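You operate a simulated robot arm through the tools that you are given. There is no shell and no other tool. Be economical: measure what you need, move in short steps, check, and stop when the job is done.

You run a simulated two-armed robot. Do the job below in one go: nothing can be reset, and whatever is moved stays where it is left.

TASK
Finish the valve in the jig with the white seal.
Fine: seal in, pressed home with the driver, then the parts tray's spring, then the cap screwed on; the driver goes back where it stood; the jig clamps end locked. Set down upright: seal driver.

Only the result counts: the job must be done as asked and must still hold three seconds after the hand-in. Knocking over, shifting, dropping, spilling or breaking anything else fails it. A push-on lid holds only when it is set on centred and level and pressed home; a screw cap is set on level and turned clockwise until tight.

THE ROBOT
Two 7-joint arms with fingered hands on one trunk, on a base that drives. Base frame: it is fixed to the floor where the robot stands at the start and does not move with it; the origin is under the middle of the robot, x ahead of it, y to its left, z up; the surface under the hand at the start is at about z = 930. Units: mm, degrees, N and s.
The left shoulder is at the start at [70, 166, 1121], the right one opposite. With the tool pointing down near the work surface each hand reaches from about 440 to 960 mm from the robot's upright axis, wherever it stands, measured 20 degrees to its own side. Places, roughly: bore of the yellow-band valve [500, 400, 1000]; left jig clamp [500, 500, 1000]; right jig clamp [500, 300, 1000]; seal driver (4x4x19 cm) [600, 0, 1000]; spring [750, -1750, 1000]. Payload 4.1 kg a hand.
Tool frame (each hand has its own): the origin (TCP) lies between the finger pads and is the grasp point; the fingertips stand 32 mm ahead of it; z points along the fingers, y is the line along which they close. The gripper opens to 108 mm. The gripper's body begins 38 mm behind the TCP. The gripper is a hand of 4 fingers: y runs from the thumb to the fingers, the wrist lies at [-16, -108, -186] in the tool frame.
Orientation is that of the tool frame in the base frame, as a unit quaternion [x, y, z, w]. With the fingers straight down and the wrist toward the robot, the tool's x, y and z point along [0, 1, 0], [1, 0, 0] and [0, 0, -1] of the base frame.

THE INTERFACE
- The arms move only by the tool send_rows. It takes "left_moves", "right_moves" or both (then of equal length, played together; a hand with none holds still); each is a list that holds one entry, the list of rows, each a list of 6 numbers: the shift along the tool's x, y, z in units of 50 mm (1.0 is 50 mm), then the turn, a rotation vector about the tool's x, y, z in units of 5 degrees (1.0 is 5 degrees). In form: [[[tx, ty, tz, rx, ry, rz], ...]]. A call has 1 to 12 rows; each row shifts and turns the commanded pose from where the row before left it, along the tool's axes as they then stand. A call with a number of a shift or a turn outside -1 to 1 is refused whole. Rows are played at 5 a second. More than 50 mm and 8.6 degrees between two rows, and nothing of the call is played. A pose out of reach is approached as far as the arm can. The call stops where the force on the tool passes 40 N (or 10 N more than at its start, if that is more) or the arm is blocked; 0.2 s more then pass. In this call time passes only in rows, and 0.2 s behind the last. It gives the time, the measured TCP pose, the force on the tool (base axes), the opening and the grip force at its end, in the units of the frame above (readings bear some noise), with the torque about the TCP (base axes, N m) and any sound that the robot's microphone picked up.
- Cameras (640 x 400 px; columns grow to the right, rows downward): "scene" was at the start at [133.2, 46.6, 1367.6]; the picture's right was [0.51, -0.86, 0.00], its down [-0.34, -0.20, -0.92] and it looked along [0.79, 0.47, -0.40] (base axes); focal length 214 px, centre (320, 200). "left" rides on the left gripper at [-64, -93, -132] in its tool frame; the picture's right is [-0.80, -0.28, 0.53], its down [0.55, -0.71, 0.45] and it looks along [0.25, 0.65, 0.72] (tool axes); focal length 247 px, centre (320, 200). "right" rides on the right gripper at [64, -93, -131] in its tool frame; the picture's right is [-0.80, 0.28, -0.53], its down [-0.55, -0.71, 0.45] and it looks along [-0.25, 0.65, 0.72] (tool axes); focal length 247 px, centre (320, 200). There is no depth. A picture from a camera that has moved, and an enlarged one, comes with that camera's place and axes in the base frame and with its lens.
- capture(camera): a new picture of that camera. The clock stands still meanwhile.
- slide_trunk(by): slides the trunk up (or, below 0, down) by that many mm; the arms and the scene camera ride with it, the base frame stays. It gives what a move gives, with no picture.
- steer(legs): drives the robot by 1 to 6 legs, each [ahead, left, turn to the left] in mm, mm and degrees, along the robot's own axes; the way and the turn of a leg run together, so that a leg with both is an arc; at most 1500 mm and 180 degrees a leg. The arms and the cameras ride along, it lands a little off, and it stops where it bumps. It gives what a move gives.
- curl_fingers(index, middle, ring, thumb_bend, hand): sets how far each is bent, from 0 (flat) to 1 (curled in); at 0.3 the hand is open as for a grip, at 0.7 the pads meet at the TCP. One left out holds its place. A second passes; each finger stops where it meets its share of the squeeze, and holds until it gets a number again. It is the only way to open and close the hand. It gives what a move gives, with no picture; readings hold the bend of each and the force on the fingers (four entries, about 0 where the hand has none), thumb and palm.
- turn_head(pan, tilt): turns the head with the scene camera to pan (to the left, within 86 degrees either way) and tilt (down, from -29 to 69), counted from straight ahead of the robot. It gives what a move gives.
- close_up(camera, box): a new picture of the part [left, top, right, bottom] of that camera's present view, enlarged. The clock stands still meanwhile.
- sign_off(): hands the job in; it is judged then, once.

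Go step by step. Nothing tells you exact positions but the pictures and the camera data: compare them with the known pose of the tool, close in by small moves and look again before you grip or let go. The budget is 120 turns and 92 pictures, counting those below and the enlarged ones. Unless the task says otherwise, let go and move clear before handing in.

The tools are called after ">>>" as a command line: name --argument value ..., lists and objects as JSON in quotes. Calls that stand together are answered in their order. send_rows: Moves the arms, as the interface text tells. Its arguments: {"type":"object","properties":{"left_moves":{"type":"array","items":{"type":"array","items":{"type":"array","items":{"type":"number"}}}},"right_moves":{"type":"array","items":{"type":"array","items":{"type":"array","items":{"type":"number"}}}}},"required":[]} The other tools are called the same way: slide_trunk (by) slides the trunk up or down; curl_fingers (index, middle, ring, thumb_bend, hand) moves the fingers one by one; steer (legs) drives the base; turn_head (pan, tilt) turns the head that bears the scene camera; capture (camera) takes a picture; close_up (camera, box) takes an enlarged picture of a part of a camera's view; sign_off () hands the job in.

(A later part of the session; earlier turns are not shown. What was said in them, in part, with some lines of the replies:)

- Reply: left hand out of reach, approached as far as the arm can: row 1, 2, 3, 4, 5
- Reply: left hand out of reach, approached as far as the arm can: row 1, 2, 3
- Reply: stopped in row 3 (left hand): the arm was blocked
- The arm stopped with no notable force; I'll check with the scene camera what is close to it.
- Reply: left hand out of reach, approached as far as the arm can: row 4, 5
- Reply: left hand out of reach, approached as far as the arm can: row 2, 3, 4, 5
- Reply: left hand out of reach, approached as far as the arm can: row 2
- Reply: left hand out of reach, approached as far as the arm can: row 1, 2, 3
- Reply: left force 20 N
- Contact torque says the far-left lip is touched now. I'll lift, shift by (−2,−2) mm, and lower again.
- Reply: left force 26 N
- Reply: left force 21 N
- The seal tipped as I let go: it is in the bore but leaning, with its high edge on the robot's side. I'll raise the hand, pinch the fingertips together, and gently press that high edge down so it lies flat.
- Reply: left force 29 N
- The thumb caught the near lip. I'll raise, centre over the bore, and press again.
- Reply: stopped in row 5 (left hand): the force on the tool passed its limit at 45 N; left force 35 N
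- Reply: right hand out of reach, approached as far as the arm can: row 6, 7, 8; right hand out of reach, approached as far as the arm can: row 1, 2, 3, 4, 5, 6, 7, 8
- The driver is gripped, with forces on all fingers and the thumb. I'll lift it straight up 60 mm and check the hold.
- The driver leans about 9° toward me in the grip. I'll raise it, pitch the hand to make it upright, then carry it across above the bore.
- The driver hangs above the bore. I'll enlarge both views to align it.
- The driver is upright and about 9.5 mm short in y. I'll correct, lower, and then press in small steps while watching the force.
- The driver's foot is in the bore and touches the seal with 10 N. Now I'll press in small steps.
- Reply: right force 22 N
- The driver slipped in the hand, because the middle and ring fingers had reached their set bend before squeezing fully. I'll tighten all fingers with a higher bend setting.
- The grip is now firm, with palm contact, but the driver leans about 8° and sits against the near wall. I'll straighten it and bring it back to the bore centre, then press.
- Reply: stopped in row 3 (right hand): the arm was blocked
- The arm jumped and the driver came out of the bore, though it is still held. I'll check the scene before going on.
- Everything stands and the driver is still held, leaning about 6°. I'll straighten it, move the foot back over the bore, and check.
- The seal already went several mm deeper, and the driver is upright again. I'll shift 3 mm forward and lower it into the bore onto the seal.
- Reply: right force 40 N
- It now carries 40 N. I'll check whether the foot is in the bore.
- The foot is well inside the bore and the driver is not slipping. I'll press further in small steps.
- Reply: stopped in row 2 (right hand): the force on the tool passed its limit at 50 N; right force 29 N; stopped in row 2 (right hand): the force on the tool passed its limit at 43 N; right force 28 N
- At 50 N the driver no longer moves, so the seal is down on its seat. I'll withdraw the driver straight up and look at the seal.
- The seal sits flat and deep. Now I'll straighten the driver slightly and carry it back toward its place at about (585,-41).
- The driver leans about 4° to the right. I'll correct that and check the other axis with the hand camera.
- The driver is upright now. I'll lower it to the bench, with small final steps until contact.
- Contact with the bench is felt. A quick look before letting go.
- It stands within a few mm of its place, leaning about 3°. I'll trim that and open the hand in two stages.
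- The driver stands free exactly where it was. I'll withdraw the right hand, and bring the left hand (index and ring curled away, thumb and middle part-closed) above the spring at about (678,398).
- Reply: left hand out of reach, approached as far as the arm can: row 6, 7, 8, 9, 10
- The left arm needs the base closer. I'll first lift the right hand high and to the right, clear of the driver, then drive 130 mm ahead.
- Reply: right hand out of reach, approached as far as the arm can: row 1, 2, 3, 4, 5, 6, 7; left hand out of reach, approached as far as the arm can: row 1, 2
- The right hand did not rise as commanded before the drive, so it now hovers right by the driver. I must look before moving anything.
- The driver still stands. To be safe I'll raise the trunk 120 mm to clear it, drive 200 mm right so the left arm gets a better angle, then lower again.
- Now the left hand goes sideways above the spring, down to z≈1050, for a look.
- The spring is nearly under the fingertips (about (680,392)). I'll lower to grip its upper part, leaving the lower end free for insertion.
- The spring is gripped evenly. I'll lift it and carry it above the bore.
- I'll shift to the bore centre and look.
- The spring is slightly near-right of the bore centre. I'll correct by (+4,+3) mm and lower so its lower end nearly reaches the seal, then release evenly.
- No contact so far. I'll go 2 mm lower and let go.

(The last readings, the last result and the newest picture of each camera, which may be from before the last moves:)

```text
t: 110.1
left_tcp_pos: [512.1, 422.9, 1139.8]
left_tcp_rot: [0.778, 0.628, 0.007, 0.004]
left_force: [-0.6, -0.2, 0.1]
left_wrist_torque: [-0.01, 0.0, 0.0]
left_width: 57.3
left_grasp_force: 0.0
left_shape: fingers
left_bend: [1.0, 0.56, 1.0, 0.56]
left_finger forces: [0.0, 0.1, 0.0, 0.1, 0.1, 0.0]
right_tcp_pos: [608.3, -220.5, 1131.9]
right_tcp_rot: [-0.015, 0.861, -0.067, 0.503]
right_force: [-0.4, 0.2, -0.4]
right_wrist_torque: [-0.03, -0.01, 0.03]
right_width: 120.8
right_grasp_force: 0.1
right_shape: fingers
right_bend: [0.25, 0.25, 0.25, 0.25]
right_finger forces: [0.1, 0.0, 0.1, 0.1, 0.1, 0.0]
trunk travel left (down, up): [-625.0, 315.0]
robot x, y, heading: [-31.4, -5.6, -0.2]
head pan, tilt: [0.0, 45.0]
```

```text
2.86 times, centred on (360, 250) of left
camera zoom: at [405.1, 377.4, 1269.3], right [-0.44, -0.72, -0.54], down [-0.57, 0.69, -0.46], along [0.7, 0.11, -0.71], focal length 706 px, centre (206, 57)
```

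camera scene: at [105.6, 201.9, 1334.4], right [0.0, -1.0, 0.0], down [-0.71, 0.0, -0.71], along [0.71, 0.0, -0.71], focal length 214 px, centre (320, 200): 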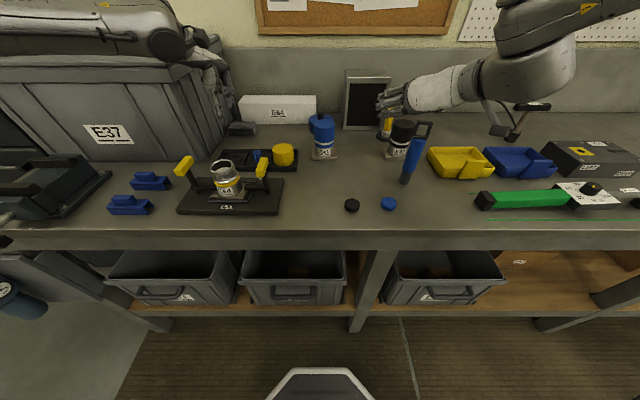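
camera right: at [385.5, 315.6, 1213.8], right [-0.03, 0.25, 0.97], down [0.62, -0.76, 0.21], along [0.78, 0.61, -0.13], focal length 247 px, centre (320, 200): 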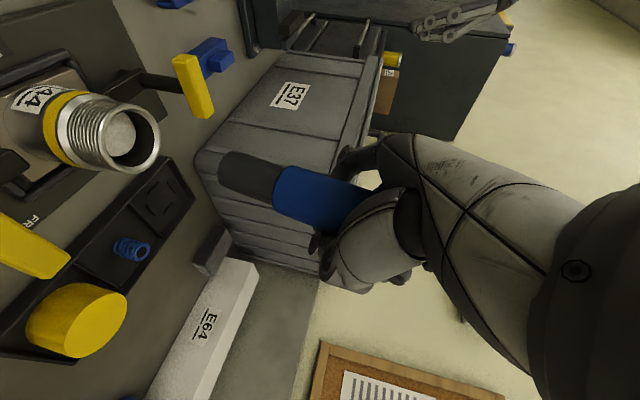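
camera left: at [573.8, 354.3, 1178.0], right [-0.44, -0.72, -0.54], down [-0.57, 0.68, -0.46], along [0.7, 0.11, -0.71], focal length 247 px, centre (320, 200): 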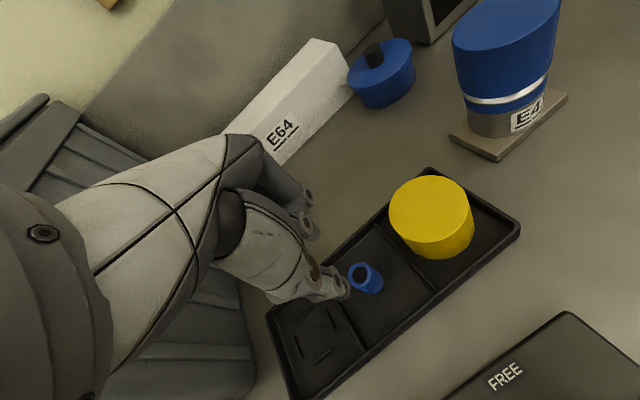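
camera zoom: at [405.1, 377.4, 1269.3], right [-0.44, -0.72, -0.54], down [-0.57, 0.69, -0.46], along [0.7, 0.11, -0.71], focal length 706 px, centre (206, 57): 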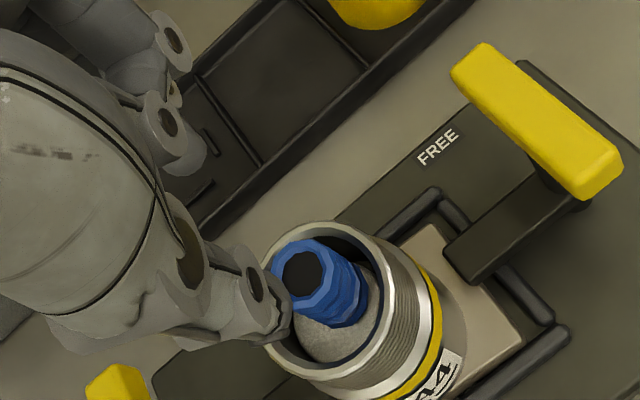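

The spring stands upright on the seal. Next is the cap, at about (682,312) with its top near z=980: I'll open the hand, move over it, and lower around its upper part.

>>> curl_fingers --hand "left" --index 0.3 --middle 0.3 --ring 0.3 --thumb_bend 0.3

>>> send_rows --left_moves '[[[-0.29, 0.758, 0, 0, 0, 0], [-0.29, 0.758, 0, 0, 0, 0], [-0.29, 0.758, 0, 0, 0, 0], [-0.29, 0.758, 0, 0, 0, 0], [-0.29, 0.758, 0, 0, 0, 0], [0, 0, 0.9, 0, 0, 0]]]'

>>> close_up --camera "left" --box '[240, 140, 440, 340]'

```text
t: 111.1
left_tcp_pos: [512.3, 423.2, 1139.2]
left_tcp_rot: [0.778, 0.629, 0.005, 0.005]
left_force: [0.8, 0.4, 0.3]
left_wrist_torque: [0.0, 0.0, 0.0]
left_width: 108.2
left_grasp_force: 0.1
left_shape: fingers
left_bend: [0.3, 0.3, 0.3, 0.3]
left_finger forces: [0.0, 0.0, 0.0, 0.0, 0.0, 0.0]
right_tcp_pos: [609.6, -218.6, 1131.4]
right_tcp_rot: [-0.015, 0.861, -0.068, 0.504]
right_force: [0.8, 0.4, -0.2]
right_wrist_torque: [0.0, 0.02, -0.03]
right_width: 120.8
right_grasp_force: 0.1
right_shape: fingers
right_bend: [0.25, 0.25, 0.25, 0.25]
right_finger forces: [0.1, 0.1, 0.0, 0.0, 0.0, 0.1]
trunk travel left (down, up): [-625.0, 315.0]
robot x, y, heading: [-27.7, -3.1, -0.1]
head pan, tilt: [0.0, 45.0]
```

```text
t: 112.5
left_tcp_pos: [685.0, 311.6, 1096.0]
left_tcp_rot: [0.778, 0.629, 0.006, 0.006]
left_force: [-0.4, 0.7, -0.2]
left_wrist_torque: [-0.01, -0.02, -0.01]
left_width: 108.4
left_grasp_force: 0.1
left_shape: fingers
left_bend: [0.3, 0.3, 0.3, 0.3]
left_finger forces: [0.2, 0.0, 0.0, 0.0, 0.0, 0.0]
right_tcp_pos: [608.7, -217.0, 1132.1]
right_tcp_rot: [-0.016, 0.861, -0.068, 0.503]
right_force: [-0.4, 0.8, 0.8]
right_wrist_torque: [0.0, -0.01, 0.02]
right_width: 121.1
right_grasp_force: 0.1
right_shape: fingers
right_bend: [0.25, 0.25, 0.25, 0.25]
right_finger forces: [0.0, 0.0, 0.0, 0.0, 0.0, 0.0]
trunk travel left (down, up): [-625.0, 315.0]
robot x, y, heading: [-29.7, -1.3, 0.2]
head pan, tilt: [0.0, 45.0]
```

```text
2.00 times, centred on (340, 240) of left
camera zoom: at [577.8, 267.8, 1225.1], right [-0.44, -0.72, -0.54], down [-0.57, 0.68, -0.46], along [0.7, 0.11, -0.71], focal length 494 px, centre (280, 120)
```

zoom: 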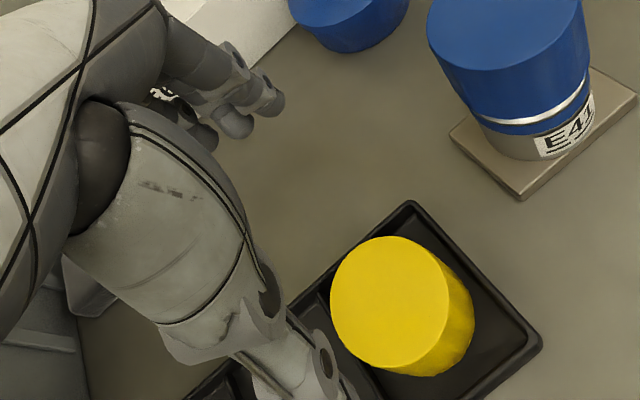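

The cap is about 6 mm nearer than the hand centre. I'll correct, lower around its top and grip with all fingers.

>>> send_rows --left_moves '[[[0.02, -0.12, 0.6, 0, 0, 0], [0, 0, 0.8, 0, 0, 0], [0, 0, 0.6, 0, 0, 0]]]'

>>> curl_fingers --hand "left" --index 0.75 --middle 0.75 --ring 0.75 --thumb_bend 0.75

```text
t: 113.3
left_tcp_pos: [675.5, 314.9, 997.9]
left_tcp_rot: [0.777, 0.629, 0.006, 0.006]
left_force: [-0.5, 0.1, -0.8]
left_wrist_torque: [0.02, 0.01, 0.04]
left_width: 108.5
left_grasp_force: 0.0
left_shape: fingers
left_bend: [0.3, 0.3, 0.3, 0.3]
left_finger forces: [0.1, 0.1, 0.0, 0.0, 0.0, 0.0]
left hand out of reach, approached as far as the arm can: row 3
right_tcp_pos: [608.1, -218.2, 1131.3]
right_tcp_rot: [-0.016, 0.861, -0.069, 0.504]
right_force: [0.4, 0.5, -0.6]
right_wrist_torque: [0.01, 0.0, -0.01]
right_width: 121.3
right_grasp_force: 0.0
right_shape: fingers
right_bend: [0.25, 0.25, 0.25, 0.25]
right_finger forces: [0.0, 0.1, 0.0, 0.1, 0.1, 0.1]
trunk travel left (down, up): [-625.0, 315.0]
robot x, y, heading: [-31.7, -5.8, 0.0]
head pan, tilt: [0.0, 45.0]
```

```text
t: 114.3
left_tcp_pos: [676.0, 315.6, 998.5]
left_tcp_rot: [0.778, 0.629, 0.006, 0.006]
left_force: [0.6, 0.3, 0.8]
left_wrist_torque: [0.0, 0.01, 0.0]
left_width: 58.3
left_grasp_force: 24.0
left_shape: fingers
left_bend: [0.65, 0.58, 0.66, 0.45]
left_finger forces: [7.8, 7.8, 8.8, 0.1, 24.0, 0.0]
right_tcp_pos: [609.1, -218.0, 1132.5]
right_tcp_rot: [-0.016, 0.861, -0.069, 0.504]
right_force: [-0.3, -0.4, -0.5]
right_wrist_torque: [0.02, 0.01, -0.02]
right_width: 120.8
right_grasp_force: 0.0
right_shape: fingers
right_bend: [0.25, 0.25, 0.25, 0.25]
right_finger forces: [0.0, 0.0, 0.0, 0.0, 0.0, 0.0]
trunk travel left (down, up): [-625.0, 315.0]
robot x, y, heading: [-32.2, -3.0, -0.0]
head pan, tilt: [0.0, 45.0]
```

The cap is held firmly, its centre about 7 mm toward the thumb. I'll lift and carry it above the valve, allowing for that offset.

>>> send_rows --left_moves '[[[0, 0, -0.7, 0, 0, 0], [0, 0, -1, 0, 0, 0], [0, 0, -1, 0, 0, 0], [0.349, -0.873, 0, 0, 0, 0], [0.349, -0.873, 0, 0, 0, 0], [0.349, -0.873, 0, 0, 0, 0], [0.349, -0.873, 0, 0, 0, 0]]]'

>>> turn_head --pan 40 --tilt 35

```text
t: 115.9
left_tcp_pos: [516.5, 422.4, 1128.5]
left_tcp_rot: [0.778, 0.628, 0.005, 0.006]
left_force: [-0.9, 0.1, 0.2]
left_wrist_torque: [-0.05, -0.03, 0.02]
left_width: 58.1
left_grasp_force: 23.6
left_shape: fingers
left_bend: [0.65, 0.58, 0.66, 0.44]
left_finger forces: [7.6, 7.7, 8.8, 0.0, 23.8, 0.0]
right_tcp_pos: [606.4, -217.1, 1134.1]
right_tcp_rot: [-0.016, 0.861, -0.07, 0.504]
right_force: [-1.2, 0.3, -0.3]
right_wrist_torque: [-0.03, -0.05, 0.0]
right_width: 121.0
right_grasp_force: 0.0
right_shape: fingers
right_bend: [0.25, 0.25, 0.25, 0.25]
right_finger forces: [0.0, 0.1, 0.0, 0.0, 0.1, 0.1]
trunk travel left (down, up): [-625.0, 315.0]
robot x, y, heading: [-30.5, -4.4, 0.3]
head pan, tilt: [0.0, 45.0]
```

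```text
t: 116.9
left_tcp_pos: [519.7, 418.9, 1129.2]
left_tcp_rot: [0.778, 0.629, 0.006, 0.005]
left_force: [0.0, 1.4, -0.8]
left_wrist_torque: [0.02, -0.01, -0.02]
left_width: 58.6
left_grasp_force: 23.5
left_shape: fingers
left_bend: [0.65, 0.58, 0.66, 0.44]
left_finger forces: [7.7, 7.7, 8.7, 0.0, 23.7, 0.1]
right_tcp_pos: [608.3, -218.2, 1131.0]
right_tcp_rot: [-0.016, 0.861, -0.068, 0.504]
right_force: [-0.1, 0.0, -0.1]
right_wrist_torque: [0.02, 0.02, 0.0]
right_width: 120.8
right_grasp_force: 0.1
right_shape: fingers
right_bend: [0.25, 0.25, 0.25, 0.25]
right_finger forces: [0.1, 0.0, 0.0, 0.0, 0.0, 0.0]
trunk travel left (down, up): [-625.0, 315.0]
robot x, y, heading: [-35.3, -7.3, -0.1]
head pan, tilt: [40.0, 35.0]
```

Now I'll check the cap's alignment over the rim.

>>> close_up --camera "scene" --box '[250, 110, 390, 230]'

```text
3.33 times, centred on (320, 170) of scene
camera zoom: at [90.9, 53.2, 1349.3], right [0.64, -0.77, 0.0], down [-0.44, -0.37, -0.82], along [0.63, 0.53, -0.57], focal length 715 px, centre (320, 300)
```

zoom: 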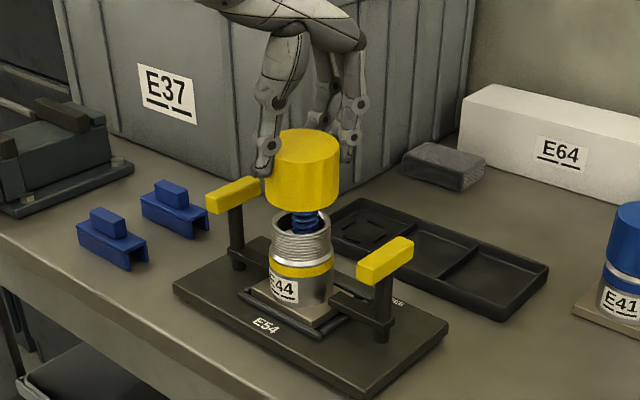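

The cap hangs level and within 2 mm of centre. I'll lower it until the threads touch.

>>> send_rows --left_moves '[[[0.03, 0, 0.3, 0, 0, 0], [0, 0, 0.14, 0, 0, 0], [0, 0, 0.06, 0, 0, 0], [0, 0, 0.06, 0, 0, 0]]]'

```text
t: 117.9
left_tcp_pos: [517.6, 419.1, 1102.7]
left_tcp_rot: [0.778, 0.628, 0.006, 0.006]
left_force: [-1.0, 0.5, -0.1]
left_wrist_torque: [-0.03, 0.01, -0.02]
left_width: 57.9
left_grasp_force: 23.6
left_shape: fingers
left_bend: [0.65, 0.58, 0.66, 0.44]
left_finger forces: [7.7, 7.7, 8.9, 0.1, 23.7, 0.0]
right_tcp_pos: [608.8, -218.9, 1131.4]
right_tcp_rot: [-0.016, 0.861, -0.068, 0.504]
right_force: [-0.3, -0.5, 0.2]
right_wrist_torque: [0.01, -0.03, 0.02]
right_width: 121.1
right_grasp_force: 0.0
right_shape: fingers
right_bend: [0.25, 0.25, 0.25, 0.25]
right_finger forces: [0.0, 0.0, 0.0, 0.0, 0.0, 0.0]
trunk travel left (down, up): [-625.0, 315.0]
robot x, y, heading: [-29.9, -1.4, 0.1]
head pan, tilt: [40.0, 35.0]
```

No contact yet; I'll keep lowering in 2 mm steps.

>>> send_rows --left_moves '[[[0, 0, 0.04, 0, 0, 0], [0, 0, 0.04, 0, 0, 0], [0, 0, 0.04, 0, 0, 0], [0, 0, 0.04, 0, 0, 0]]]'

```text
t: 118.9
left_tcp_pos: [518.1, 418.2, 1096.0]
left_tcp_rot: [0.778, 0.628, 0.008, 0.007]
left_force: [1.8, -0.5, 13.6]
left_wrist_torque: [0.11, -0.13, 0.03]
left_width: 58.4
left_grasp_force: 26.5
left_shape: fingers
left_bend: [0.67, 0.58, 0.71, 0.44]
left_finger forces: [8.0, 8.5, 11.2, 0.0, 24.9, 0.1]
right_tcp_pos: [608.5, -219.0, 1133.3]
right_tcp_rot: [-0.015, 0.861, -0.067, 0.503]
right_force: [0.6, 0.6, -0.7]
right_wrist_torque: [0.03, 0.0, -0.01]
right_width: 121.0
right_grasp_force: 0.1
right_shape: fingers
right_bend: [0.25, 0.25, 0.25, 0.25]
right_finger forces: [0.0, 0.0, 0.1, 0.0, 0.1, 0.0]
trunk travel left (down, up): [-625.0, 315.0]
robot x, y, heading: [-33.3, -3.1, 0.0]
head pan, tilt: [40.0, 35.0]
```

Contact torque shows the cap touching on the far-left rim, so it is slightly too near-right. I'll lift 3 mm, shift, and lower again.

>>> send_rows --left_moves '[[[0, 0, -0.1, 0, 0, 0], [0.055, 0.02, 0, 0, 0, 0], [0, 0, 0.06, 0, 0, 0], [0, 0, 0.05, 0, 0, 0]]]'

```text
t: 119.9
left_tcp_pos: [519.1, 423.4, 1096.6]
left_tcp_rot: [0.777, 0.629, 0.006, 0.006]
left_force: [-0.7, 1.1, 10.3]
left_wrist_torque: [0.03, -0.09, 0.0]
left_width: 58.6
left_grasp_force: 25.5
left_shape: fingers
left_bend: [0.67, 0.58, 0.71, 0.44]
left_finger forces: [8.3, 8.0, 9.4, 0.0, 25.2, 0.0]
right_tcp_pos: [607.3, -218.4, 1132.1]
right_tcp_rot: [-0.016, 0.861, -0.067, 0.505]
right_force: [0.9, 0.4, -0.8]
right_wrist_torque: [0.01, 0.0, 0.01]
right_width: 121.0
right_grasp_force: 0.1
right_shape: fingers
right_bend: [0.25, 0.25, 0.25, 0.25]
right_finger forces: [0.0, 0.0, 0.1, 0.0, 0.0, 0.0]
trunk travel left (down, up): [-625.0, 315.0]
robot x, y, heading: [-29.8, -2.5, 0.2]
head pan, tilt: [40.0, 35.0]
```

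Now the contact lies toward the far side; I'll nudge +2 mm in x and begin turning clockwise about the cap's axis under light pressure.

>>> send_rows --left_moves '[[[0, 0, -0.06, 0, 0, 0], [0.008, 0.04, 0.07, 0, 0, 0], [-0.0122, 0, 0.003, 0, 0, 1], [-0.0122, 0, 0.003, 0, 0, 1], [-0.0122, 0, 0.003, 0, 0, 1], [-0.0122, 0, 0.003, 0, 0, 1], [-0.0122, 0, 0.003, 0, 0, 1], [-0.0122, 0, 0.003, 0, 0, 1]]]'

```text
t: 121.7
left_tcp_pos: [520.4, 420.1, 1092.9]
left_tcp_rot: [0.914, 0.406, 0.006, 0.004]
left_force: [-2.1, -1.4, -1.7]
left_wrist_torque: [-0.09, 0.07, 0.05]
left_width: 58.4
left_grasp_force: 22.0
left_shape: fingers
left_bend: [0.67, 0.58, 0.71, 0.44]
left_finger forces: [8.2, 6.8, 7.5, 0.1, 21.9, 0.1]
right_tcp_pos: [608.1, -217.7, 1132.1]
right_tcp_rot: [-0.015, 0.861, -0.068, 0.504]
right_force: [0.0, 1.5, 0.0]
right_wrist_torque: [-0.01, 0.0, -0.01]
right_width: 121.0
right_grasp_force: 0.1
right_shape: fingers
right_bend: [0.25, 0.25, 0.25, 0.25]
right_finger forces: [0.1, 0.0, 0.0, 0.1, 0.0, 0.0]
trunk travel left (down, up): [-625.0, 315.0]
robot x, y, heading: [-31.1, -4.0, -0.1]
head pan, tilt: [40.0, 35.0]
```

The thread caught: the cap dropped and pulls the hand down a little. I'll continue turning.

>>> send_rows --left_moves '[[[-0.0122, 0, 0.012, 0, 0, 1], [-0.0122, 0, 0.012, 0, 0, 1], [-0.0122, 0, 0.012, 0, 0, 1], [-0.0122, 0, 0.012, 0, 0, 1], [-0.0122, 0, 0.012, 0, 0, 1], [-0.0122, 0, 0.012, 0, 0, 1]]]'

```text
t: 123.1
left_tcp_pos: [517.5, 417.3, 1089.0]
left_tcp_rot: [0.988, 0.155, 0.007, 0.002]
left_force: [-2.6, -0.4, -0.2]
left_wrist_torque: [-0.01, 0.17, 0.1]
left_width: 58.8
left_grasp_force: 22.0
left_shape: fingers
left_bend: [0.67, 0.58, 0.71, 0.44]
left_finger forces: [8.5, 6.7, 7.1, 0.0, 22.0, 0.0]
right_tcp_pos: [608.0, -219.7, 1131.5]
right_tcp_rot: [-0.016, 0.861, -0.067, 0.504]
right_force: [-0.2, 0.7, 0.2]
right_wrist_torque: [0.01, 0.01, -0.02]
right_width: 121.1
right_grasp_force: 0.0
right_shape: fingers
right_bend: [0.25, 0.25, 0.25, 0.25]
right_finger forces: [0.0, 0.0, 0.1, 0.0, 0.0, 0.0]
trunk travel left (down, up): [-625.0, 315.0]
robot x, y, heading: [-29.8, -2.4, -0.0]
head pan, tilt: [40.0, 35.0]
```

It keeps going without resistance. I'll turn on as far as the wrist allows.

>>> send_rows --left_moves '[[[-0.0122, 0, 0.006, 0, 0, 1], [-0.0122, 0, 0.006, 0, 0, 1], [-0.0122, 0, 0.006, 0, 0, 1], [-0.0122, 0, 0.006, 0, 0, 1], [-0.0122, 0, 0.006, 0, 0, 1], [-0.0122, 0, 0.006, 0, 0, 1]]]'

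```text
t: 124.5
left_tcp_pos: [514.1, 416.4, 1087.0]
left_tcp_rot: [0.994, -0.106, 0.007, -0.001]
left_force: [-1.4, 1.1, 0.4]
left_wrist_torque: [0.12, 0.2, 0.07]
left_width: 58.7
left_grasp_force: 22.2
left_shape: fingers
left_bend: [0.67, 0.58, 0.71, 0.44]
left_finger forces: [8.3, 6.7, 7.0, 0.0, 22.2, 0.1]
right_tcp_pos: [608.2, -217.8, 1132.3]
right_tcp_rot: [-0.016, 0.861, -0.069, 0.503]
right_force: [1.0, -0.3, 0.1]
right_wrist_torque: [0.0, 0.0, 0.03]
right_width: 121.0
right_grasp_force: 0.1
right_shape: fingers
right_bend: [0.25, 0.25, 0.25, 0.25]
right_finger forces: [0.0, 0.0, 0.0, 0.0, 0.0, 0.1]
trunk travel left (down, up): [-625.0, 315.0]
robot x, y, heading: [-26.0, 1.2, -0.2]
head pan, tilt: [40.0, 35.0]
```

Still free. I'll carry on turning.

>>> send_rows --left_moves '[[[-0.0122, 0, 0.006, 0, 0, 1], [-0.0122, 0, 0.006, 0, 0, 1], [-0.0122, 0, 0.006, 0, 0, 1], [-0.0122, 0, 0.006, 0, 0, 1], [-0.0122, 0, 0.006, 0, 0, 1], [-0.0122, 0, 0.006, 0, 0, 1]]]'

```text
t: 125.9
left_tcp_pos: [510.4, 420.1, 1086.2]
left_tcp_rot: [0.933, -0.36, 0.007, -0.002]
left_force: [-3.6, 5.1, -1.0]
left_wrist_torque: [0.21, 0.18, 0.13]
left_width: 58.6
left_grasp_force: 22.7
left_shape: fingers
left_bend: [0.67, 0.58, 0.71, 0.44]
left_finger forces: [9.1, 6.5, 6.7, 0.1, 22.2, 0.0]
right_tcp_pos: [608.3, -217.9, 1132.9]
right_tcp_rot: [-0.016, 0.861, -0.068, 0.503]
right_force: [-0.3, 0.4, 0.1]
right_wrist_torque: [0.02, -0.02, -0.01]
right_width: 121.1
right_grasp_force: 0.1
right_shape: fingers
right_bend: [0.25, 0.25, 0.25, 0.25]
right_finger forces: [0.0, 0.1, 0.0, 0.1, 0.0, 0.0]
trunk travel left (down, up): [-625.0, 315.0]
robot x, y, heading: [-31.2, -1.4, -0.1]
head pan, tilt: [40.0, 35.0]
```

A small side force builds up; I'll trim it and continue turning.

>>> send_rows --left_moves '[[[-0.035, 0, 0.006, 0, 0, 1], [-0.018, 0, 0.006, 0, 0, 1], [-0.018, 0, 0.006, 0, 0, 1], [-0.018, 0, 0.006, 0, 0, 1], [-0.018, 0, 0.006, 0, 0, 1], [-0.018, 0, 0.006, 0, 0, 1]]]'

```text
t: 127.3
left_tcp_pos: [502.7, 424.9, 1084.7]
left_tcp_rot: [0.808, -0.59, 0.007, -0.004]
left_force: [-2.4, 2.8, -1.5]
left_wrist_torque: [0.15, 0.08, 0.1]
left_width: 58.4
left_grasp_force: 22.0
left_shape: fingers
left_bend: [0.67, 0.58, 0.71, 0.44]
left_finger forces: [9.1, 7.0, 7.4, 0.1, 21.6, 0.0]
left hand out of reach, approached as far as the arm can: row 6
right_tcp_pos: [608.5, -217.0, 1131.7]
right_tcp_rot: [-0.016, 0.861, -0.069, 0.503]
right_force: [0.1, -1.5, -0.1]
right_wrist_torque: [-0.03, 0.03, 0.05]
right_width: 120.8
right_grasp_force: 0.1
right_shape: fingers
right_bend: [0.25, 0.25, 0.25, 0.25]
right_finger forces: [0.1, 0.0, 0.1, 0.0, 0.0, 0.0]
trunk travel left (down, up): [-625.0, 315.0]
robot x, y, heading: [-31.2, -1.5, 0.0]
head pan, tilt: [40.0, 35.0]
```

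That's about 150° turned; the wrist is at its limit. I'll let go, rise, and swing back 160° to regrip.

>>> curl_fingers --hand "left" --index 0.3 --middle 0.3 --ring 0.3 --thumb_bend 0.3

>>> send_rows --left_moves '[[[0, 0, -0.5, 0, 0, 0], [0, -0.14, -0.5, 0, 0, 0], [0, 0, 0, 0, 0, -1], [0, 0, 0, 0, 0, -1], [0, 0, 0, 0, 0, -1], [0, 0, 0, 0, 0, -1], [0, 0, 0, 0, 0, -1], [0, 0, 0, 0, 0, -1], [0, 0, 0, 0, 0, -1], [0, 0, 0, 0, 0, -1], [0, 0, 0, 0, 0, -1], [0, 0, 0, 0, 0, -1]]]'

>>> send_rows --left_moves '[[[0, 0, 0, 0, 0, -1], [0, 0, 0, 0, 0, -1], [0, 0, 0, 0, 0, -1], [0, 0, 0, 0, 0, -1], [0, 0, 0, 0, 0, -1], [0, 0, 0, 0, 0, -1], [0, 0, 0, 0, 0, -1], [0, 0, 0, 0, 0, -1], [0, 0, 0, 0, 0, -1], [0, 0, 0, 0, 0, -1], [0, 0, 0, 0, 0, -1]]]'

>>> send_rows --left_moves '[[[0, 0, 0, 0, 0, -1], [0, 0, 0, 0, 0, -1], [0, 0, 0, 0, 0, -1], [0, 0, 0, 0, 0, -1], [0, 0, 0, 0, 0, -1], [0, 0, 0, 0, 0, -1], [0, 0, 0, 0, 0, -1], [0, 0, 0, 0, 0, -1], [0, 0, 0, 0, 0, -1], [0, 0, 0, 0, 0, -1]]]'

```text
t: 128.3
left_tcp_pos: [503.2, 425.1, 1084.2]
left_tcp_rot: [0.809, -0.588, 0.007, -0.005]
left_force: [-0.8, 0.5, 0.5]
left_wrist_torque: [0.01, 0.0, -0.02]
left_width: 108.4
left_grasp_force: 0.1
left_shape: fingers
left_bend: [0.3, 0.3, 0.3, 0.3]
left_finger forces: [0.1, 0.1, 0.1, 0.0, 0.1, 0.0]
right_tcp_pos: [608.3, -218.9, 1133.3]
right_tcp_rot: [-0.016, 0.861, -0.069, 0.503]
right_force: [-0.3, 0.5, 0.4]
right_wrist_torque: [0.01, 0.02, -0.01]
right_width: 121.3
right_grasp_force: 0.0
right_shape: fingers
right_bend: [0.25, 0.25, 0.25, 0.25]
right_finger forces: [0.1, 0.0, 0.1, 0.0, 0.0, 0.0]
trunk travel left (down, up): [-625.0, 315.0]
robot x, y, heading: [-29.5, -1.3, -0.0]
head pan, tilt: [40.0, 35.0]
```

```text
t: 130.9
left_tcp_pos: [486.8, 424.0, 1121.5]
left_tcp_rot: [0.982, -0.191, 0.008, 0.001]
left_force: [0.3, 0.1, 0.2]
left_wrist_torque: [0.02, -0.01, 0.01]
left_width: 108.2
left_grasp_force: 0.0
left_shape: fingers
left_bend: [0.3, 0.3, 0.3, 0.3]
left_finger forces: [0.0, 0.0, 0.0, 0.0, 0.0, 0.1]
left hand out of reach, approached as far as the arm can: row 1, 2
right_tcp_pos: [608.9, -218.9, 1132.6]
right_tcp_rot: [-0.016, 0.861, -0.069, 0.504]
right_force: [-0.4, 0.5, 0.1]
right_wrist_torque: [0.01, -0.03, -0.01]
right_width: 120.9
right_grasp_force: 0.1
right_shape: fingers
right_bend: [0.25, 0.25, 0.25, 0.25]
right_finger forces: [0.1, 0.1, 0.1, 0.0, 0.0, 0.0]
trunk travel left (down, up): [-625.0, 315.0]
robot x, y, heading: [-34.0, -4.1, 0.1]
head pan, tilt: [40.0, 35.0]
```

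```text
t: 133.3
left_tcp_pos: [487.4, 423.7, 1120.7]
left_tcp_rot: [0.959, 0.284, 0.007, 0.003]
left_force: [0.0, 0.1, -0.4]
left_wrist_torque: [0.0, 0.0, -0.01]
left_width: 108.2
left_grasp_force: 0.0
left_shape: fingers
left_bend: [0.3, 0.3, 0.3, 0.3]
left_finger forces: [0.0, 0.0, 0.0, 0.0, 0.0, 0.0]
right_tcp_pos: [608.2, -217.9, 1132.6]
right_tcp_rot: [-0.016, 0.861, -0.069, 0.503]
right_force: [0.5, 0.2, -0.1]
right_wrist_torque: [0.0, -0.01, 0.0]
right_width: 120.9
right_grasp_force: 0.1
right_shape: fingers
right_bend: [0.25, 0.25, 0.25, 0.25]
right_finger forces: [0.0, 0.1, 0.0, 0.0, 0.0, 0.0]
trunk travel left (down, up): [-625.0, 315.0]
robot x, y, heading: [-31.1, -4.5, 0.4]
head pan, tilt: [40.0, 35.0]
```

```text
t: 135.5
left_tcp_pos: [487.2, 422.4, 1120.1]
left_tcp_rot: [0.749, 0.662, 0.004, 0.006]
left_force: [-0.5, 0.4, 0.6]
left_wrist_torque: [0.02, 0.01, 0.01]
left_width: 108.3
left_grasp_force: 0.1
left_shape: fingers
left_bend: [0.3, 0.3, 0.3, 0.3]
left_finger forces: [0.1, 0.0, 0.1, 0.0, 0.0, 0.0]
right_tcp_pos: [608.2, -218.5, 1131.9]
right_tcp_rot: [-0.016, 0.861, -0.067, 0.504]
right_force: [-0.2, 0.6, 0.6]
right_wrist_torque: [0.01, -0.04, 0.01]
right_width: 121.0
right_grasp_force: 0.1
right_shape: fingers
right_bend: [0.25, 0.25, 0.25, 0.25]
right_finger forces: [0.1, 0.1, 0.0, 0.1, 0.0, 0.1]
trunk travel left (down, up): [-625.0, 315.0]
robot x, y, heading: [-32.1, -0.1, 0.0]
head pan, tilt: [40.0, 35.0]
```

The swing-back worked, though the hand drifted back 24 mm. I'll recentre on the cap at about (511,426), lower and grip again.

>>> send_rows --left_moves '[[[0.128, 0.468, 0, 0, 0, 0], [0, 0, 0.4, 0, 0, 0], [0, 0, 0.34, 0, 0, 0]]]'

>>> curl_fingers --hand "left" --index 0.75 --middle 0.75 --ring 0.75 --thumb_bend 0.75

```text
t: 136.3
left_tcp_pos: [511.7, 426.9, 1084.5]
left_tcp_rot: [0.749, 0.662, 0.005, 0.006]
left_force: [0.2, 0.2, 0.3]
left_wrist_torque: [-0.01, -0.01, -0.02]
left_width: 108.4
left_grasp_force: 0.2
left_shape: fingers
left_bend: [0.3, 0.3, 0.3, 0.3]
left_finger forces: [0.0, 0.0, 0.0, 0.0, 0.0, 0.0]
right_tcp_pos: [608.5, -218.8, 1132.2]
right_tcp_rot: [-0.016, 0.861, -0.068, 0.504]
right_force: [-0.4, -0.2, 0.5]
right_wrist_torque: [-0.01, 0.0, 0.0]
right_width: 120.8
right_grasp_force: 0.1
right_shape: fingers
right_bend: [0.25, 0.25, 0.25, 0.25]
right_finger forces: [0.0, 0.0, 0.0, 0.0, 0.0, 0.1]
trunk travel left (down, up): [-625.0, 315.0]
robot x, y, heading: [-26.9, -2.0, 0.3]
head pan, tilt: [40.0, 35.0]
```

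```text
t: 137.3
left_tcp_pos: [512.8, 425.1, 1084.8]
left_tcp_rot: [0.749, 0.662, 0.005, 0.005]
left_force: [5.8, -4.5, 3.6]
left_wrist_torque: [-0.19, -0.22, -0.01]
left_width: 57.3
left_grasp_force: 22.4
left_shape: fingers
left_bend: [0.66, 0.55, 0.64, 0.47]
left_finger forces: [9.7, 8.2, 7.7, 0.0, 19.1, 0.0]
right_tcp_pos: [609.3, -220.0, 1131.8]
right_tcp_rot: [-0.016, 0.862, -0.067, 0.503]
right_force: [-0.1, -0.6, 0.0]
right_wrist_torque: [0.0, -0.01, -0.02]
right_width: 120.7
right_grasp_force: 0.0
right_shape: fingers
right_bend: [0.25, 0.25, 0.25, 0.25]
right_finger forces: [0.0, 0.1, 0.0, 0.0, 0.1, 0.0]
trunk travel left (down, up): [-625.0, 315.0]
robot x, y, heading: [-28.7, -3.1, -0.1]
head pan, tilt: [40.0, 35.0]
```

Gripped again. I'll turn clockwise another 60°.

>>> send_rows --left_moves '[[[-0.007, 0, 0.005, 0, 0, 1], [-0.007, 0, 0.005, 0, 0, 1], [-0.007, 0, 0.005, 0, 0, 1], [-0.007, 0, 0.005, 0, 0, 1], [-0.007, 0, 0.005, 0, 0, 1], [-0.007, 0, 0.005, 0, 0, 1], [-0.007, 0, 0.005, 0, 0, 1], [-0.007, 0, 0.005, 0, 0, 1], [-0.007, 0, 0.005, 0, 0, 1], [-0.007, 0, 0.005, 0, 0, 1], [-0.007, 0, 0.005, 0, 0, 1], [-0.007, 0, 0.005, 0, 0, 1]]]'

```text
t: 139.9
left_tcp_pos: [510.1, 420.4, 1082.8]
left_tcp_rot: [0.98, 0.198, 0.008, 0.0]
left_force: [4.0, -5.9, 9.7]
left_wrist_torque: [-0.05, 0.01, 0.01]
left_width: 57.6
left_grasp_force: 22.9
left_shape: fingers
left_bend: [0.66, 0.55, 0.64, 0.47]
left_finger forces: [9.1, 8.5, 9.0, 0.0, 19.8, 0.0]
right_tcp_pos: [608.0, -220.8, 1133.5]
right_tcp_rot: [-0.016, 0.861, -0.067, 0.503]
right_force: [0.6, 0.2, 0.4]
right_wrist_torque: [-0.01, 0.0, -0.01]
right_width: 120.7
right_grasp_force: 0.0
right_shape: fingers
right_bend: [0.25, 0.25, 0.25, 0.25]
right_finger forces: [0.1, 0.0, 0.0, 0.0, 0.0, 0.1]
trunk travel left (down, up): [-625.0, 315.0]
robot x, y, heading: [-31.8, -5.6, -0.0]
head pan, tilt: [40.0, 35.0]
```

Now I push down faster than the thread runs; I'll turn on without extra feed.

>>> send_rows --left_moves '[[[-0.007, 0, 0, 0, 0, 1], [-0.007, 0, 0, 0, 0, 1], [-0.007, 0, 0, 0, 0, 1], [-0.007, 0, 0, 0, 0, 1], [-0.007, 0, 0, 0, 0, 1], [-0.007, 0, 0, 0, 0, 1], [-0.007, 0, 0.002, 0, 0, 1], [-0.007, 0, 0.002, 0, 0, 1], [-0.007, 0, 0.002, 0, 0, 1], [-0.007, 0, 0.002, 0, 0, 1], [-0.007, 0, 0.002, 0, 0, 1], [-0.007, 0, 0.002, 0, 0, 1]]]'

```text
t: 142.5
left_tcp_pos: [503.1, 422.6, 1080.8]
left_tcp_rot: [0.948, -0.317, 0.008, -0.002]
left_force: [-2.4, -2.1, 1.9]
left_wrist_torque: [0.14, 0.01, 0.02]
left_width: 57.5
left_grasp_force: 20.9
left_shape: fingers
left_bend: [0.67, 0.55, 0.65, 0.47]
left_finger forces: [8.5, 7.1, 7.4, 0.1, 19.8, 0.1]
right_tcp_pos: [608.5, -217.9, 1132.0]
right_tcp_rot: [-0.015, 0.861, -0.068, 0.504]
right_force: [0.6, 0.0, -0.5]
right_wrist_torque: [0.03, 0.02, 0.02]
right_width: 120.9
right_grasp_force: 0.1
right_shape: fingers
right_bend: [0.25, 0.25, 0.25, 0.25]
right_finger forces: [0.0, 0.1, 0.0, 0.0, 0.0, 0.0]
trunk travel left (down, up): [-625.0, 315.0]
robot x, y, heading: [-29.0, -2.5, 0.0]
head pan, tilt: [40.0, 35.0]
```

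The cap follows the thread down. I'll turn 30° more, to the wrist limit.

>>> send_rows --left_moves '[[[-0.007, 0, 0.004, 0, 0, 1], [-0.007, 0, 0.004, 0, 0, 1], [-0.007, 0, 0.004, 0, 0, 1], [-0.007, 0, 0.004, 0, 0, 1], [-0.007, 0, 0.004, 0, 0, 1]]]'

```text
t: 143.7
left_tcp_pos: [502.6, 425.1, 1081.0]
left_tcp_rot: [0.856, -0.516, 0.007, -0.004]
left_force: [-2.7, 2.6, 6.1]
left_wrist_torque: [0.17, 0.0, 0.08]
left_width: 57.7
left_grasp_force: 21.2
left_shape: fingers
left_bend: [0.67, 0.55, 0.65, 0.47]
left_finger forces: [8.3, 7.0, 7.1, 0.0, 20.6, 0.1]
right_tcp_pos: [607.4, -217.1, 1133.9]
right_tcp_rot: [-0.015, 0.861, -0.069, 0.503]
right_force: [0.7, -0.3, -0.5]
right_wrist_torque: [0.03, 0.0, 0.0]
right_width: 121.0
right_grasp_force: 0.0
right_shape: fingers
right_bend: [0.25, 0.25, 0.25, 0.25]
right_finger forces: [0.0, 0.1, 0.1, 0.0, 0.0, 0.1]
trunk travel left (down, up): [-625.0, 315.0]
robot x, y, heading: [-30.6, -0.8, 0.1]
head pan, tilt: [40.0, 35.0]
```

About 290° so far and not yet tight. I'll regrip: open, swing back, and check position.

>>> curl_fingers --hand "left" --index 0.3 --middle 0.3 --ring 0.3 --thumb_bend 0.3

>>> send_rows --left_moves '[[[0, 0, 0, 0, 0, -1], [0, 0, 0, 0, 0, -1], [0, 0, 0, 0, 0, -1], [0, 0, 0, 0, 0, -1], [0, 0, 0, 0, 0, -1], [0, 0, 0, 0, 0, -1], [0, 0, -0.6, 0, 0, 0], [0, 0, 0, 0, 0, -1], [0, 0, 0, 0, 0, -1], [0, 0, 0, 0, 0, -1], [0, 0, 0, 0, 0, -1], [0, 0, 0, 0, 0, -1]]]'

>>> send_rows --left_moves '[[[0, 0, 0, 0, 0, -1], [0, 0, 0, 0, 0, -1], [0, 0, 0, 0, 0, -1], [0, 0, 0, 0, 0, -1], [0, 0, 0, 0, 0, -1], [0, 0, 0, 0, 0, -1], [0, 0, 0, 0, 0, -1], [0, 0, 0, 0, 0, -1], [0, 0, 0, 0, 0, -1], [0, 0, 0, 0, 0, -1]]]'

>>> send_rows --left_moves '[[[0, 0, 0, 0, 0, -1], [0, 0, 0, 0, 0, -1], [0, 0, 0, 0, 0, -1], [0, 0, 0, 0, 0, -1], [0, 0, 0, 0, 0, -1], [0, 0, 0, 0, 0, -1], [0, 0, 0, 0, 0, -1], [0, 0, 0, 0, 0, -1]]]'

```text
t: 144.7
left_tcp_pos: [502.9, 425.8, 1079.8]
left_tcp_rot: [0.857, -0.516, 0.006, -0.003]
left_force: [-0.5, -0.2, 0.3]
left_wrist_torque: [-0.03, 0.0, 0.0]
left_width: 108.3
left_grasp_force: 0.0
left_shape: fingers
left_bend: [0.3, 0.3, 0.3, 0.3]
left_finger forces: [0.0, 0.1, 0.1, 0.1, 0.0, 0.0]
right_tcp_pos: [609.1, -218.9, 1132.8]
right_tcp_rot: [-0.016, 0.861, -0.068, 0.504]
right_force: [-0.9, -0.4, 0.2]
right_wrist_torque: [0.0, 0.0, -0.01]
right_width: 121.0
right_grasp_force: 0.1
right_shape: fingers
right_bend: [0.25, 0.25, 0.25, 0.25]
right_finger forces: [0.1, 0.1, 0.1, 0.0, 0.1, 0.0]
trunk travel left (down, up): [-625.0, 315.0]
robot x, y, heading: [-27.2, -1.8, 0.1]
head pan, tilt: [40.0, 35.0]
```

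```text
t: 147.3
left_tcp_pos: [501.7, 425.3, 1110.2]
left_tcp_rot: [0.998, -0.062, 0.008, 0.001]
left_force: [0.4, 0.3, 0.0]
left_wrist_torque: [-0.01, 0.01, -0.01]
left_width: 108.2
left_grasp_force: 0.1
left_shape: fingers
left_bend: [0.3, 0.3, 0.3, 0.3]
left_finger forces: [0.0, 0.0, 0.0, 0.0, 0.1, 0.0]
right_tcp_pos: [608.4, -217.8, 1132.9]
right_tcp_rot: [-0.016, 0.861, -0.069, 0.503]
right_force: [0.0, -0.2, 0.4]
right_wrist_torque: [0.02, 0.0, 0.0]
right_width: 121.0
right_grasp_force: 0.0
right_shape: fingers
right_bend: [0.25, 0.25, 0.25, 0.25]
right_finger forces: [0.1, 0.0, 0.1, 0.0, 0.1, 0.0]
trunk travel left (down, up): [-625.0, 315.0]
robot x, y, heading: [-31.6, -2.7, 0.1]
head pan, tilt: [40.0, 35.0]
```

```text
t: 149.5
left_tcp_pos: [503.2, 425.2, 1110.0]
left_tcp_rot: [0.93, 0.366, 0.008, 0.003]
left_force: [-0.4, -0.2, -0.9]
left_wrist_torque: [0.03, 0.05, 0.01]
left_width: 108.2
left_grasp_force: 0.2
left_shape: fingers
left_bend: [0.3, 0.3, 0.3, 0.3]
left_finger forces: [0.1, 0.0, 0.0, 0.1, 0.0, 0.0]
right_tcp_pos: [609.7, -218.8, 1133.4]
right_tcp_rot: [-0.015, 0.861, -0.068, 0.503]
right_force: [0.9, 1.0, -0.8]
right_wrist_torque: [0.05, 0.03, 0.0]
right_width: 120.8
right_grasp_force: 0.2
right_shape: fingers
right_bend: [0.25, 0.25, 0.25, 0.25]
right_finger forces: [0.1, 0.0, 0.1, 0.0, 0.0, 0.0]
trunk travel left (down, up): [-625.0, 315.0]
robot x, y, heading: [-30.4, -4.6, -0.1]
head pan, tilt: [40.0, 35.0]
```

```text
t: 151.3
left_tcp_pos: [503.8, 425.9, 1110.1]
left_tcp_rot: [0.749, 0.662, 0.005, 0.006]
left_force: [-0.8, -0.6, 1.0]
left_wrist_torque: [-0.04, -0.03, 0.02]
left_width: 108.1
left_grasp_force: 0.0
left_shape: fingers
left_bend: [0.3, 0.3, 0.3, 0.3]
left_finger forces: [0.0, 0.1, 0.0, 0.0, 0.0, 0.0]
right_tcp_pos: [607.5, -219.1, 1133.5]
right_tcp_rot: [-0.015, 0.861, -0.068, 0.504]
right_force: [-0.3, 0.0, -0.1]
right_wrist_torque: [-0.03, -0.02, -0.01]
right_width: 120.7
right_grasp_force: 0.2
right_shape: fingers
right_bend: [0.25, 0.25, 0.25, 0.25]
right_finger forces: [0.0, 0.0, 0.1, 0.2, 0.1, 0.1]
trunk travel left (down, up): [-625.0, 315.0]
robot x, y, heading: [-29.3, -3.2, 0.1]
head pan, tilt: [40.0, 35.0]
```

I'll recentre (+4 mm), lower, grip and turn.

>>> send_rows --left_moves '[[[0, 0.08, 0.3, 0, 0, 0], [0, 0, 0.32, 0, 0, 0]]]'

>>> curl_fingers --hand "left" --index 0.75 --middle 0.75 --ring 0.75 --thumb_bend 0.75

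>>> send_rows --left_moves '[[[0, 0, 0.002, 0, 0, 1], [0, 0, 0.002, 0, 0, 1], [0, 0, 0.002, 0, 0, 1], [0, 0, 0.002, 0, 0, 1], [0, 0, 0.002, 0, 0, 1], [0, 0, 0.002, 0, 0, 1], [0, 0, 0.002, 0, 0, 1], [0, 0, 0.002, 0, 0, 1], [0, 0, 0.002, 0, 0, 1], [0, 0, 0.002, 0, 0, 1]]]'

```text
t: 151.9
left_tcp_pos: [507.2, 424.8, 1079.5]
left_tcp_rot: [0.75, 0.662, 0.006, 0.006]
left_force: [-0.1, 0.7, 0.6]
left_wrist_torque: [0.02, -0.02, 0.0]
left_width: 108.1
left_grasp_force: 0.0
left_shape: fingers
left_bend: [0.3, 0.3, 0.3, 0.3]
left_finger forces: [0.0, 0.0, 0.0, 0.0, 0.0, 0.0]
right_tcp_pos: [608.4, -218.8, 1132.8]
right_tcp_rot: [-0.016, 0.861, -0.069, 0.504]
right_force: [-0.3, -0.2, -0.5]
right_wrist_torque: [0.0, -0.01, -0.02]
right_width: 120.8
right_grasp_force: 0.1
right_shape: fingers
right_bend: [0.25, 0.25, 0.25, 0.25]
right_finger forces: [0.0, 0.0, 0.0, 0.0, 0.0, 0.1]
trunk travel left (down, up): [-625.0, 315.0]
robot x, y, heading: [-26.5, -0.5, 0.3]
head pan, tilt: [40.0, 35.0]
```

```text
t: 152.9
left_tcp_pos: [507.6, 423.5, 1078.7]
left_tcp_rot: [0.75, 0.662, 0.005, 0.005]
left_force: [10.0, -2.6, 4.8]
left_wrist_torque: [-0.15, -0.57, -0.09]
left_width: 56.3
left_grasp_force: 22.0
left_shape: fingers
left_bend: [0.62, 0.51, 0.59, 0.49]
left_finger forces: [8.9, 9.8, 7.8, 0.1, 17.9, 0.0]
right_tcp_pos: [610.0, -219.0, 1130.9]
right_tcp_rot: [-0.016, 0.861, -0.067, 0.503]
right_force: [0.0, -0.1, -0.3]
right_wrist_torque: [-0.01, 0.0, 0.01]
right_width: 121.1
right_grasp_force: 0.0
right_shape: fingers
right_bend: [0.25, 0.25, 0.25, 0.25]
right_finger forces: [0.1, 0.0, 0.1, 0.0, 0.0, 0.0]
trunk travel left (down, up): [-625.0, 315.0]
robot x, y, heading: [-31.9, -2.4, -0.0]
head pan, tilt: [40.0, 35.0]
```

```text
t: 155.1
left_tcp_pos: [507.3, 424.8, 1077.1]
left_tcp_rot: [0.959, 0.283, 0.007, 0.003]
left_force: [0.5, -0.1, -0.9]
left_wrist_torque: [0.04, 0.09, 0.05]
left_width: 55.9
left_grasp_force: 20.3
left_shape: fingers
left_bend: [0.64, 0.52, 0.6, 0.49]
left_finger forces: [6.5, 6.9, 7.2, 0.0, 19.7, 0.1]
right_tcp_pos: [609.0, -218.8, 1131.2]
right_tcp_rot: [-0.015, 0.861, -0.07, 0.504]
right_force: [0.5, -0.7, 0.7]
right_wrist_torque: [0.01, 0.01, 0.0]
right_width: 120.8
right_grasp_force: 0.0
right_shape: fingers
right_bend: [0.25, 0.25, 0.25, 0.25]
right_finger forces: [0.0, 0.0, 0.0, 0.0, 0.0, 0.1]
trunk travel left (down, up): [-625.0, 315.0]
robot x, y, heading: [-33.2, -5.8, -0.0]
head pan, tilt: [40.0, 35.0]
```

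Forces are low and the cap keeps moving down. I'll continue turning.

>>> send_rows --left_moves '[[[0, 0, 0.003, 0, 0, 1], [0, 0, 0.003, 0, 0, 1], [0, 0, 0.003, 0, 0, 1], [0, 0, 0.003, 0, 0, 1], [0, 0, 0.003, 0, 0, 1], [0, 0, 0.003, 0, 0, 1], [0, 0, 0.003, 0, 0, 1], [0, 0, 0.003, 0, 0, 1], [0, 0, 0.003, 0, 0, 1], [0, 0, 0.003, 0, 0, 1]]]'

>>> send_rows --left_moves '[[[0, 0, 0.003, 0, 0, 1], [0, 0, 0.003, 0, 0, 1], [0, 0, 0.003, 0, 0, 1], [0, 0, 0.003, 0, 0, 1], [0, 0, 0.003, 0, 0, 1], [0, 0, 0.003, 0, 0, 1], [0, 0, 0.003, 0, 0, 1], [0, 0, 0.003, 0, 0, 1]]]'

```text
t: 157.3
left_tcp_pos: [507.1, 425.1, 1076.8]
left_tcp_rot: [0.989, -0.149, 0.007, -0.001]
left_force: [-1.5, 1.3, -2.0]
left_wrist_torque: [0.02, 0.09, 0.08]
left_width: 56.2
left_grasp_force: 20.9
left_shape: fingers
left_bend: [0.64, 0.53, 0.61, 0.48]
left_finger forces: [7.1, 6.6, 7.1, 0.0, 20.5, 0.0]
right_tcp_pos: [608.7, -218.3, 1131.5]
right_tcp_rot: [-0.016, 0.861, -0.069, 0.504]
right_force: [-0.1, 0.7, -0.3]
right_wrist_torque: [0.02, 0.0, 0.0]
right_width: 121.0
right_grasp_force: 0.1
right_shape: fingers
right_bend: [0.25, 0.25, 0.25, 0.25]
right_finger forces: [0.1, 0.1, 0.1, 0.0, 0.0, 0.0]
trunk travel left (down, up): [-625.0, 315.0]
robot x, y, heading: [-25.8, -3.6, -0.0]
head pan, tilt: [40.0, 35.0]
```

```text
t: 159.1
left_tcp_pos: [506.4, 424.4, 1075.8]
left_tcp_rot: [0.878, -0.478, 0.007, -0.003]
left_force: [-2.5, 2.7, 1.4]
left_wrist_torque: [-0.07, 0.13, 0.96]
left_width: 57.7
left_grasp_force: 22.2
left_shape: fingers
left_bend: [0.63, 0.53, 0.63, 0.48]
left_finger forces: [9.0, 6.9, 8.1, 0.1, 20.8, 0.1]
right_tcp_pos: [608.2, -218.1, 1133.4]
right_tcp_rot: [-0.017, 0.861, -0.068, 0.504]
right_force: [1.0, 0.8, -0.2]
right_wrist_torque: [-0.01, -0.03, 0.0]
right_width: 121.0
right_grasp_force: 0.1
right_shape: fingers
right_bend: [0.25, 0.25, 0.25, 0.25]
right_finger forces: [0.0, 0.0, 0.0, 0.0, 0.0, 0.1]
trunk travel left (down, up): [-625.0, 315.0]
robot x, y, heading: [-27.2, -5.6, 0.1]
head pan, tilt: [40.0, 35.0]
```

Torque has jumped to almost 1 N·m, so the cap is getting tight. I'll turn slightly further to confirm.

>>> send_rows --left_moves '[[[0, 0, 0, 0, 0, 1], [0, 0, 0, 0, 0, 1]]]'

```text
t: 159.7
left_tcp_pos: [504.8, 425.1, 1076.1]
left_tcp_rot: [0.833, -0.553, 0.006, -0.004]
left_force: [2.6, -1.7, -0.7]
left_wrist_torque: [-0.19, -0.01, 0.87]
left_width: 58.5
left_grasp_force: 18.3
left_shape: fingers
left_bend: [0.59, 0.54, 0.71, 0.49]
left_finger forces: [9.6, 6.7, 3.9, 0.0, 17.2, 0.0]
right_tcp_pos: [609.7, -218.4, 1131.4]
right_tcp_rot: [-0.014, 0.861, -0.068, 0.503]
right_force: [-1.2, 0.9, 0.4]
right_wrist_torque: [0.0, 0.04, 0.0]
right_width: 120.8
right_grasp_force: 0.1
right_shape: fingers
right_bend: [0.25, 0.25, 0.25, 0.25]
right_finger forces: [0.0, 0.1, 0.0, 0.1, 0.0, 0.0]
trunk travel left (down, up): [-625.0, 315.0]
robot x, y, heading: [-28.6, -1.1, -0.2]
head pan, tilt: [40.0, 35.0]
```

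The hand now slips on the cap, so it is tight. I'll let go, swing back a little, rise clear, and inspect.

>>> curl_fingers --hand "left" --index 0.3 --middle 0.3 --ring 0.3 --thumb_bend 0.3

>>> send_rows --left_moves '[[[0, 0, 0, 0, 0, -1], [0, 0, 0, 0, 0, -1], [0, 0, 0, 0, 0, -1], [0, 0, 0, 0, 0, -1], [0, 0, 0, 0, 0, -1], [0, 0, 0, 0, 0, -1], [0, 0, -0.6, 0, 0, 0], [0, 0, -0.8, 0, 0, -1], [0, 0, -0.8, 0, 0, -1], [0, 0, -0.8, 0, 0, -1], [0, 0, -0.8, 0, 0, -1]]]'

>>> close_up --camera "scene" --box '[250, 110, 390, 230]'

```text
t: 160.7
left_tcp_pos: [504.9, 425.8, 1077.4]
left_tcp_rot: [0.833, -0.553, 0.008, -0.003]
left_force: [0.1, -0.8, -0.2]
left_wrist_torque: [-0.01, -0.01, -0.01]
left_width: 108.3
left_grasp_force: 0.0
left_shape: fingers
left_bend: [0.3, 0.3, 0.3, 0.3]
left_finger forces: [0.0, 0.0, 0.0, 0.0, 0.1, 0.0]
right_tcp_pos: [608.3, -218.7, 1130.7]
right_tcp_rot: [-0.016, 0.861, -0.068, 0.504]
right_force: [0.9, 0.6, 0.1]
right_wrist_torque: [-0.02, 0.03, 0.06]
right_width: 120.8
right_grasp_force: 0.1
right_shape: fingers
right_bend: [0.25, 0.25, 0.25, 0.25]
right_finger forces: [0.0, 0.0, 0.0, 0.1, 0.0, 0.1]
trunk travel left (down, up): [-625.0, 315.0]
robot x, y, heading: [-34.4, -1.7, -0.1]
head pan, tilt: [40.0, 35.0]
```

```text
t: 163.1
left_tcp_pos: [503.4, 423.7, 1267.2]
left_tcp_rot: [0.989, -0.148, 0.008, 0.0]
left_force: [-0.1, -0.8, -1.1]
left_wrist_torque: [0.0, -0.02, 0.01]
left_width: 108.2
left_grasp_force: 0.0
left_shape: fingers
left_bend: [0.3, 0.3, 0.3, 0.3]
left_finger forces: [0.0, 0.1, 0.1, 0.0, 0.0, 0.0]
right_tcp_pos: [607.7, -218.8, 1132.6]
right_tcp_rot: [-0.015, 0.861, -0.067, 0.504]
right_force: [0.5, 0.1, -0.5]
right_wrist_torque: [0.0, 0.01, -0.01]
right_width: 120.8
right_grasp_force: 0.0
right_shape: fingers
right_bend: [0.25, 0.25, 0.25, 0.25]
right_finger forces: [0.0, 0.0, 0.0, 0.1, 0.1, 0.0]
trunk travel left (down, up): [-625.0, 315.0]
robot x, y, heading: [-27.8, -2.2, 0.0]
head pan, tilt: [40.0, 35.0]
```

```text
3.33 times, centred on (320, 170) of scene
camera zoom: at [90.2, 52.2, 1349.4], right [0.64, -0.77, 0.0], down [-0.44, -0.37, -0.82], along [0.63, 0.53, -0.57], focal length 715 px, centre (320, 300)
```

zoom: 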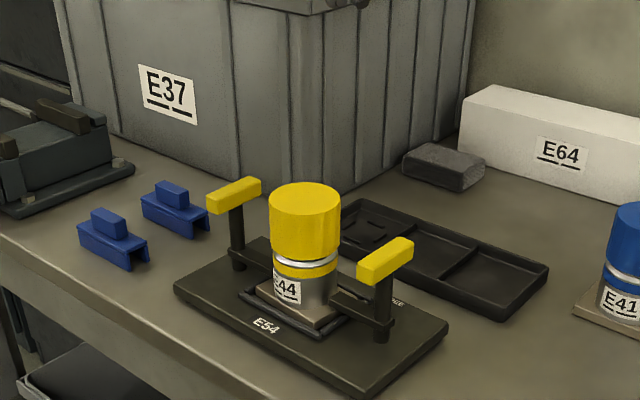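

The cap is on level, with the clamp arms over the plate as they were. One wide look to confirm the driver and the rest of the bench before handing in.

>>> turn_head --pan 5 --tilt 42

>>> capture --camera "scene"

```text
t: 164.2
left_tcp_pos: [504.2, 423.2, 1265.7]
left_tcp_rot: [0.989, -0.149, 0.007, -0.001]
left_force: [-0.1, 0.4, 0.3]
left_wrist_torque: [0.0, -0.01, 0.02]
left_width: 108.2
left_grasp_force: 0.1
left_shape: fingers
left_bend: [0.3, 0.3, 0.3, 0.3]
left_finger forces: [0.0, 0.1, 0.1, 0.1, 0.0, 0.0]
right_tcp_pos: [608.5, -218.7, 1132.4]
right_tcp_rot: [-0.017, 0.861, -0.068, 0.504]
right_force: [-0.4, -0.4, -0.2]
right_wrist_torque: [-0.01, -0.01, 0.01]
right_width: 120.8
right_grasp_force: 0.0
right_shape: fingers
right_bend: [0.25, 0.25, 0.25, 0.25]
right_finger forces: [0.0, 0.0, 0.0, 0.0, 0.1, 0.0]
trunk travel left (down, up): [-625.0, 315.0]
robot x, y, heading: [-24.8, 0.8, -0.1]
head pan, tilt: [5.0, 42.0]
```

```text
1 pictures are left
camera scene: at [106.7, 3.5, 1338.9], right [0.09, -1.0, 0.0], down [-0.67, -0.06, -0.74], along [0.74, 0.07, -0.67], focal length 214 px, centre (320, 200)
```

scene: 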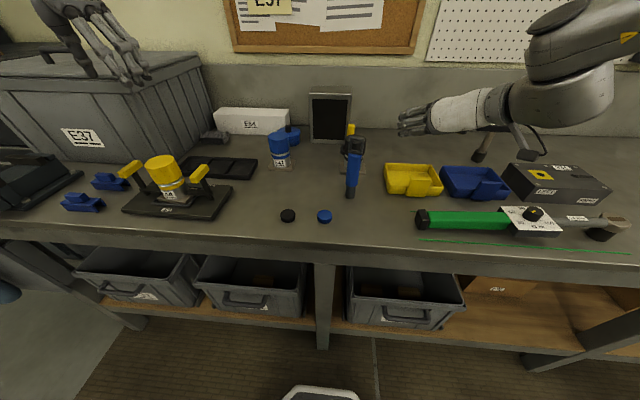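

The cap is on level and tight, with the white seal and the spring beneath it. Both clamp arms lie over the valve plate, the driver stands upright in its place, and both hands are clear.

>>> sign_off

```text
The job is handed in.
```

The valve in the jig is finished and handed in; I have no verdict back yet.

- **Seal:** The white seal tipped on edge as I let go of it. I laid it flat, then pressed it down with the driver until it stopped moving at 50 N.
- **Spring:** I used the one from the tray beside the jig. It stood upright on the seal.
- **Cap:** It is on level and screwed clockwise until the hand slipped on it at about 0.9 N·m.
- **Driver:** It is back upright within a few millimetres of where it stood.
- **Clamps:** I take both as locked. Their arms lie over the valve plate, and the left one, which I turned about 10° and brought back, is against its stop. The right one I never touched. The jig shows only a FREE mark and no LOCK mark, so this is my reading of the mechanism.

Nothing else on the bench was knocked over or visibly moved.
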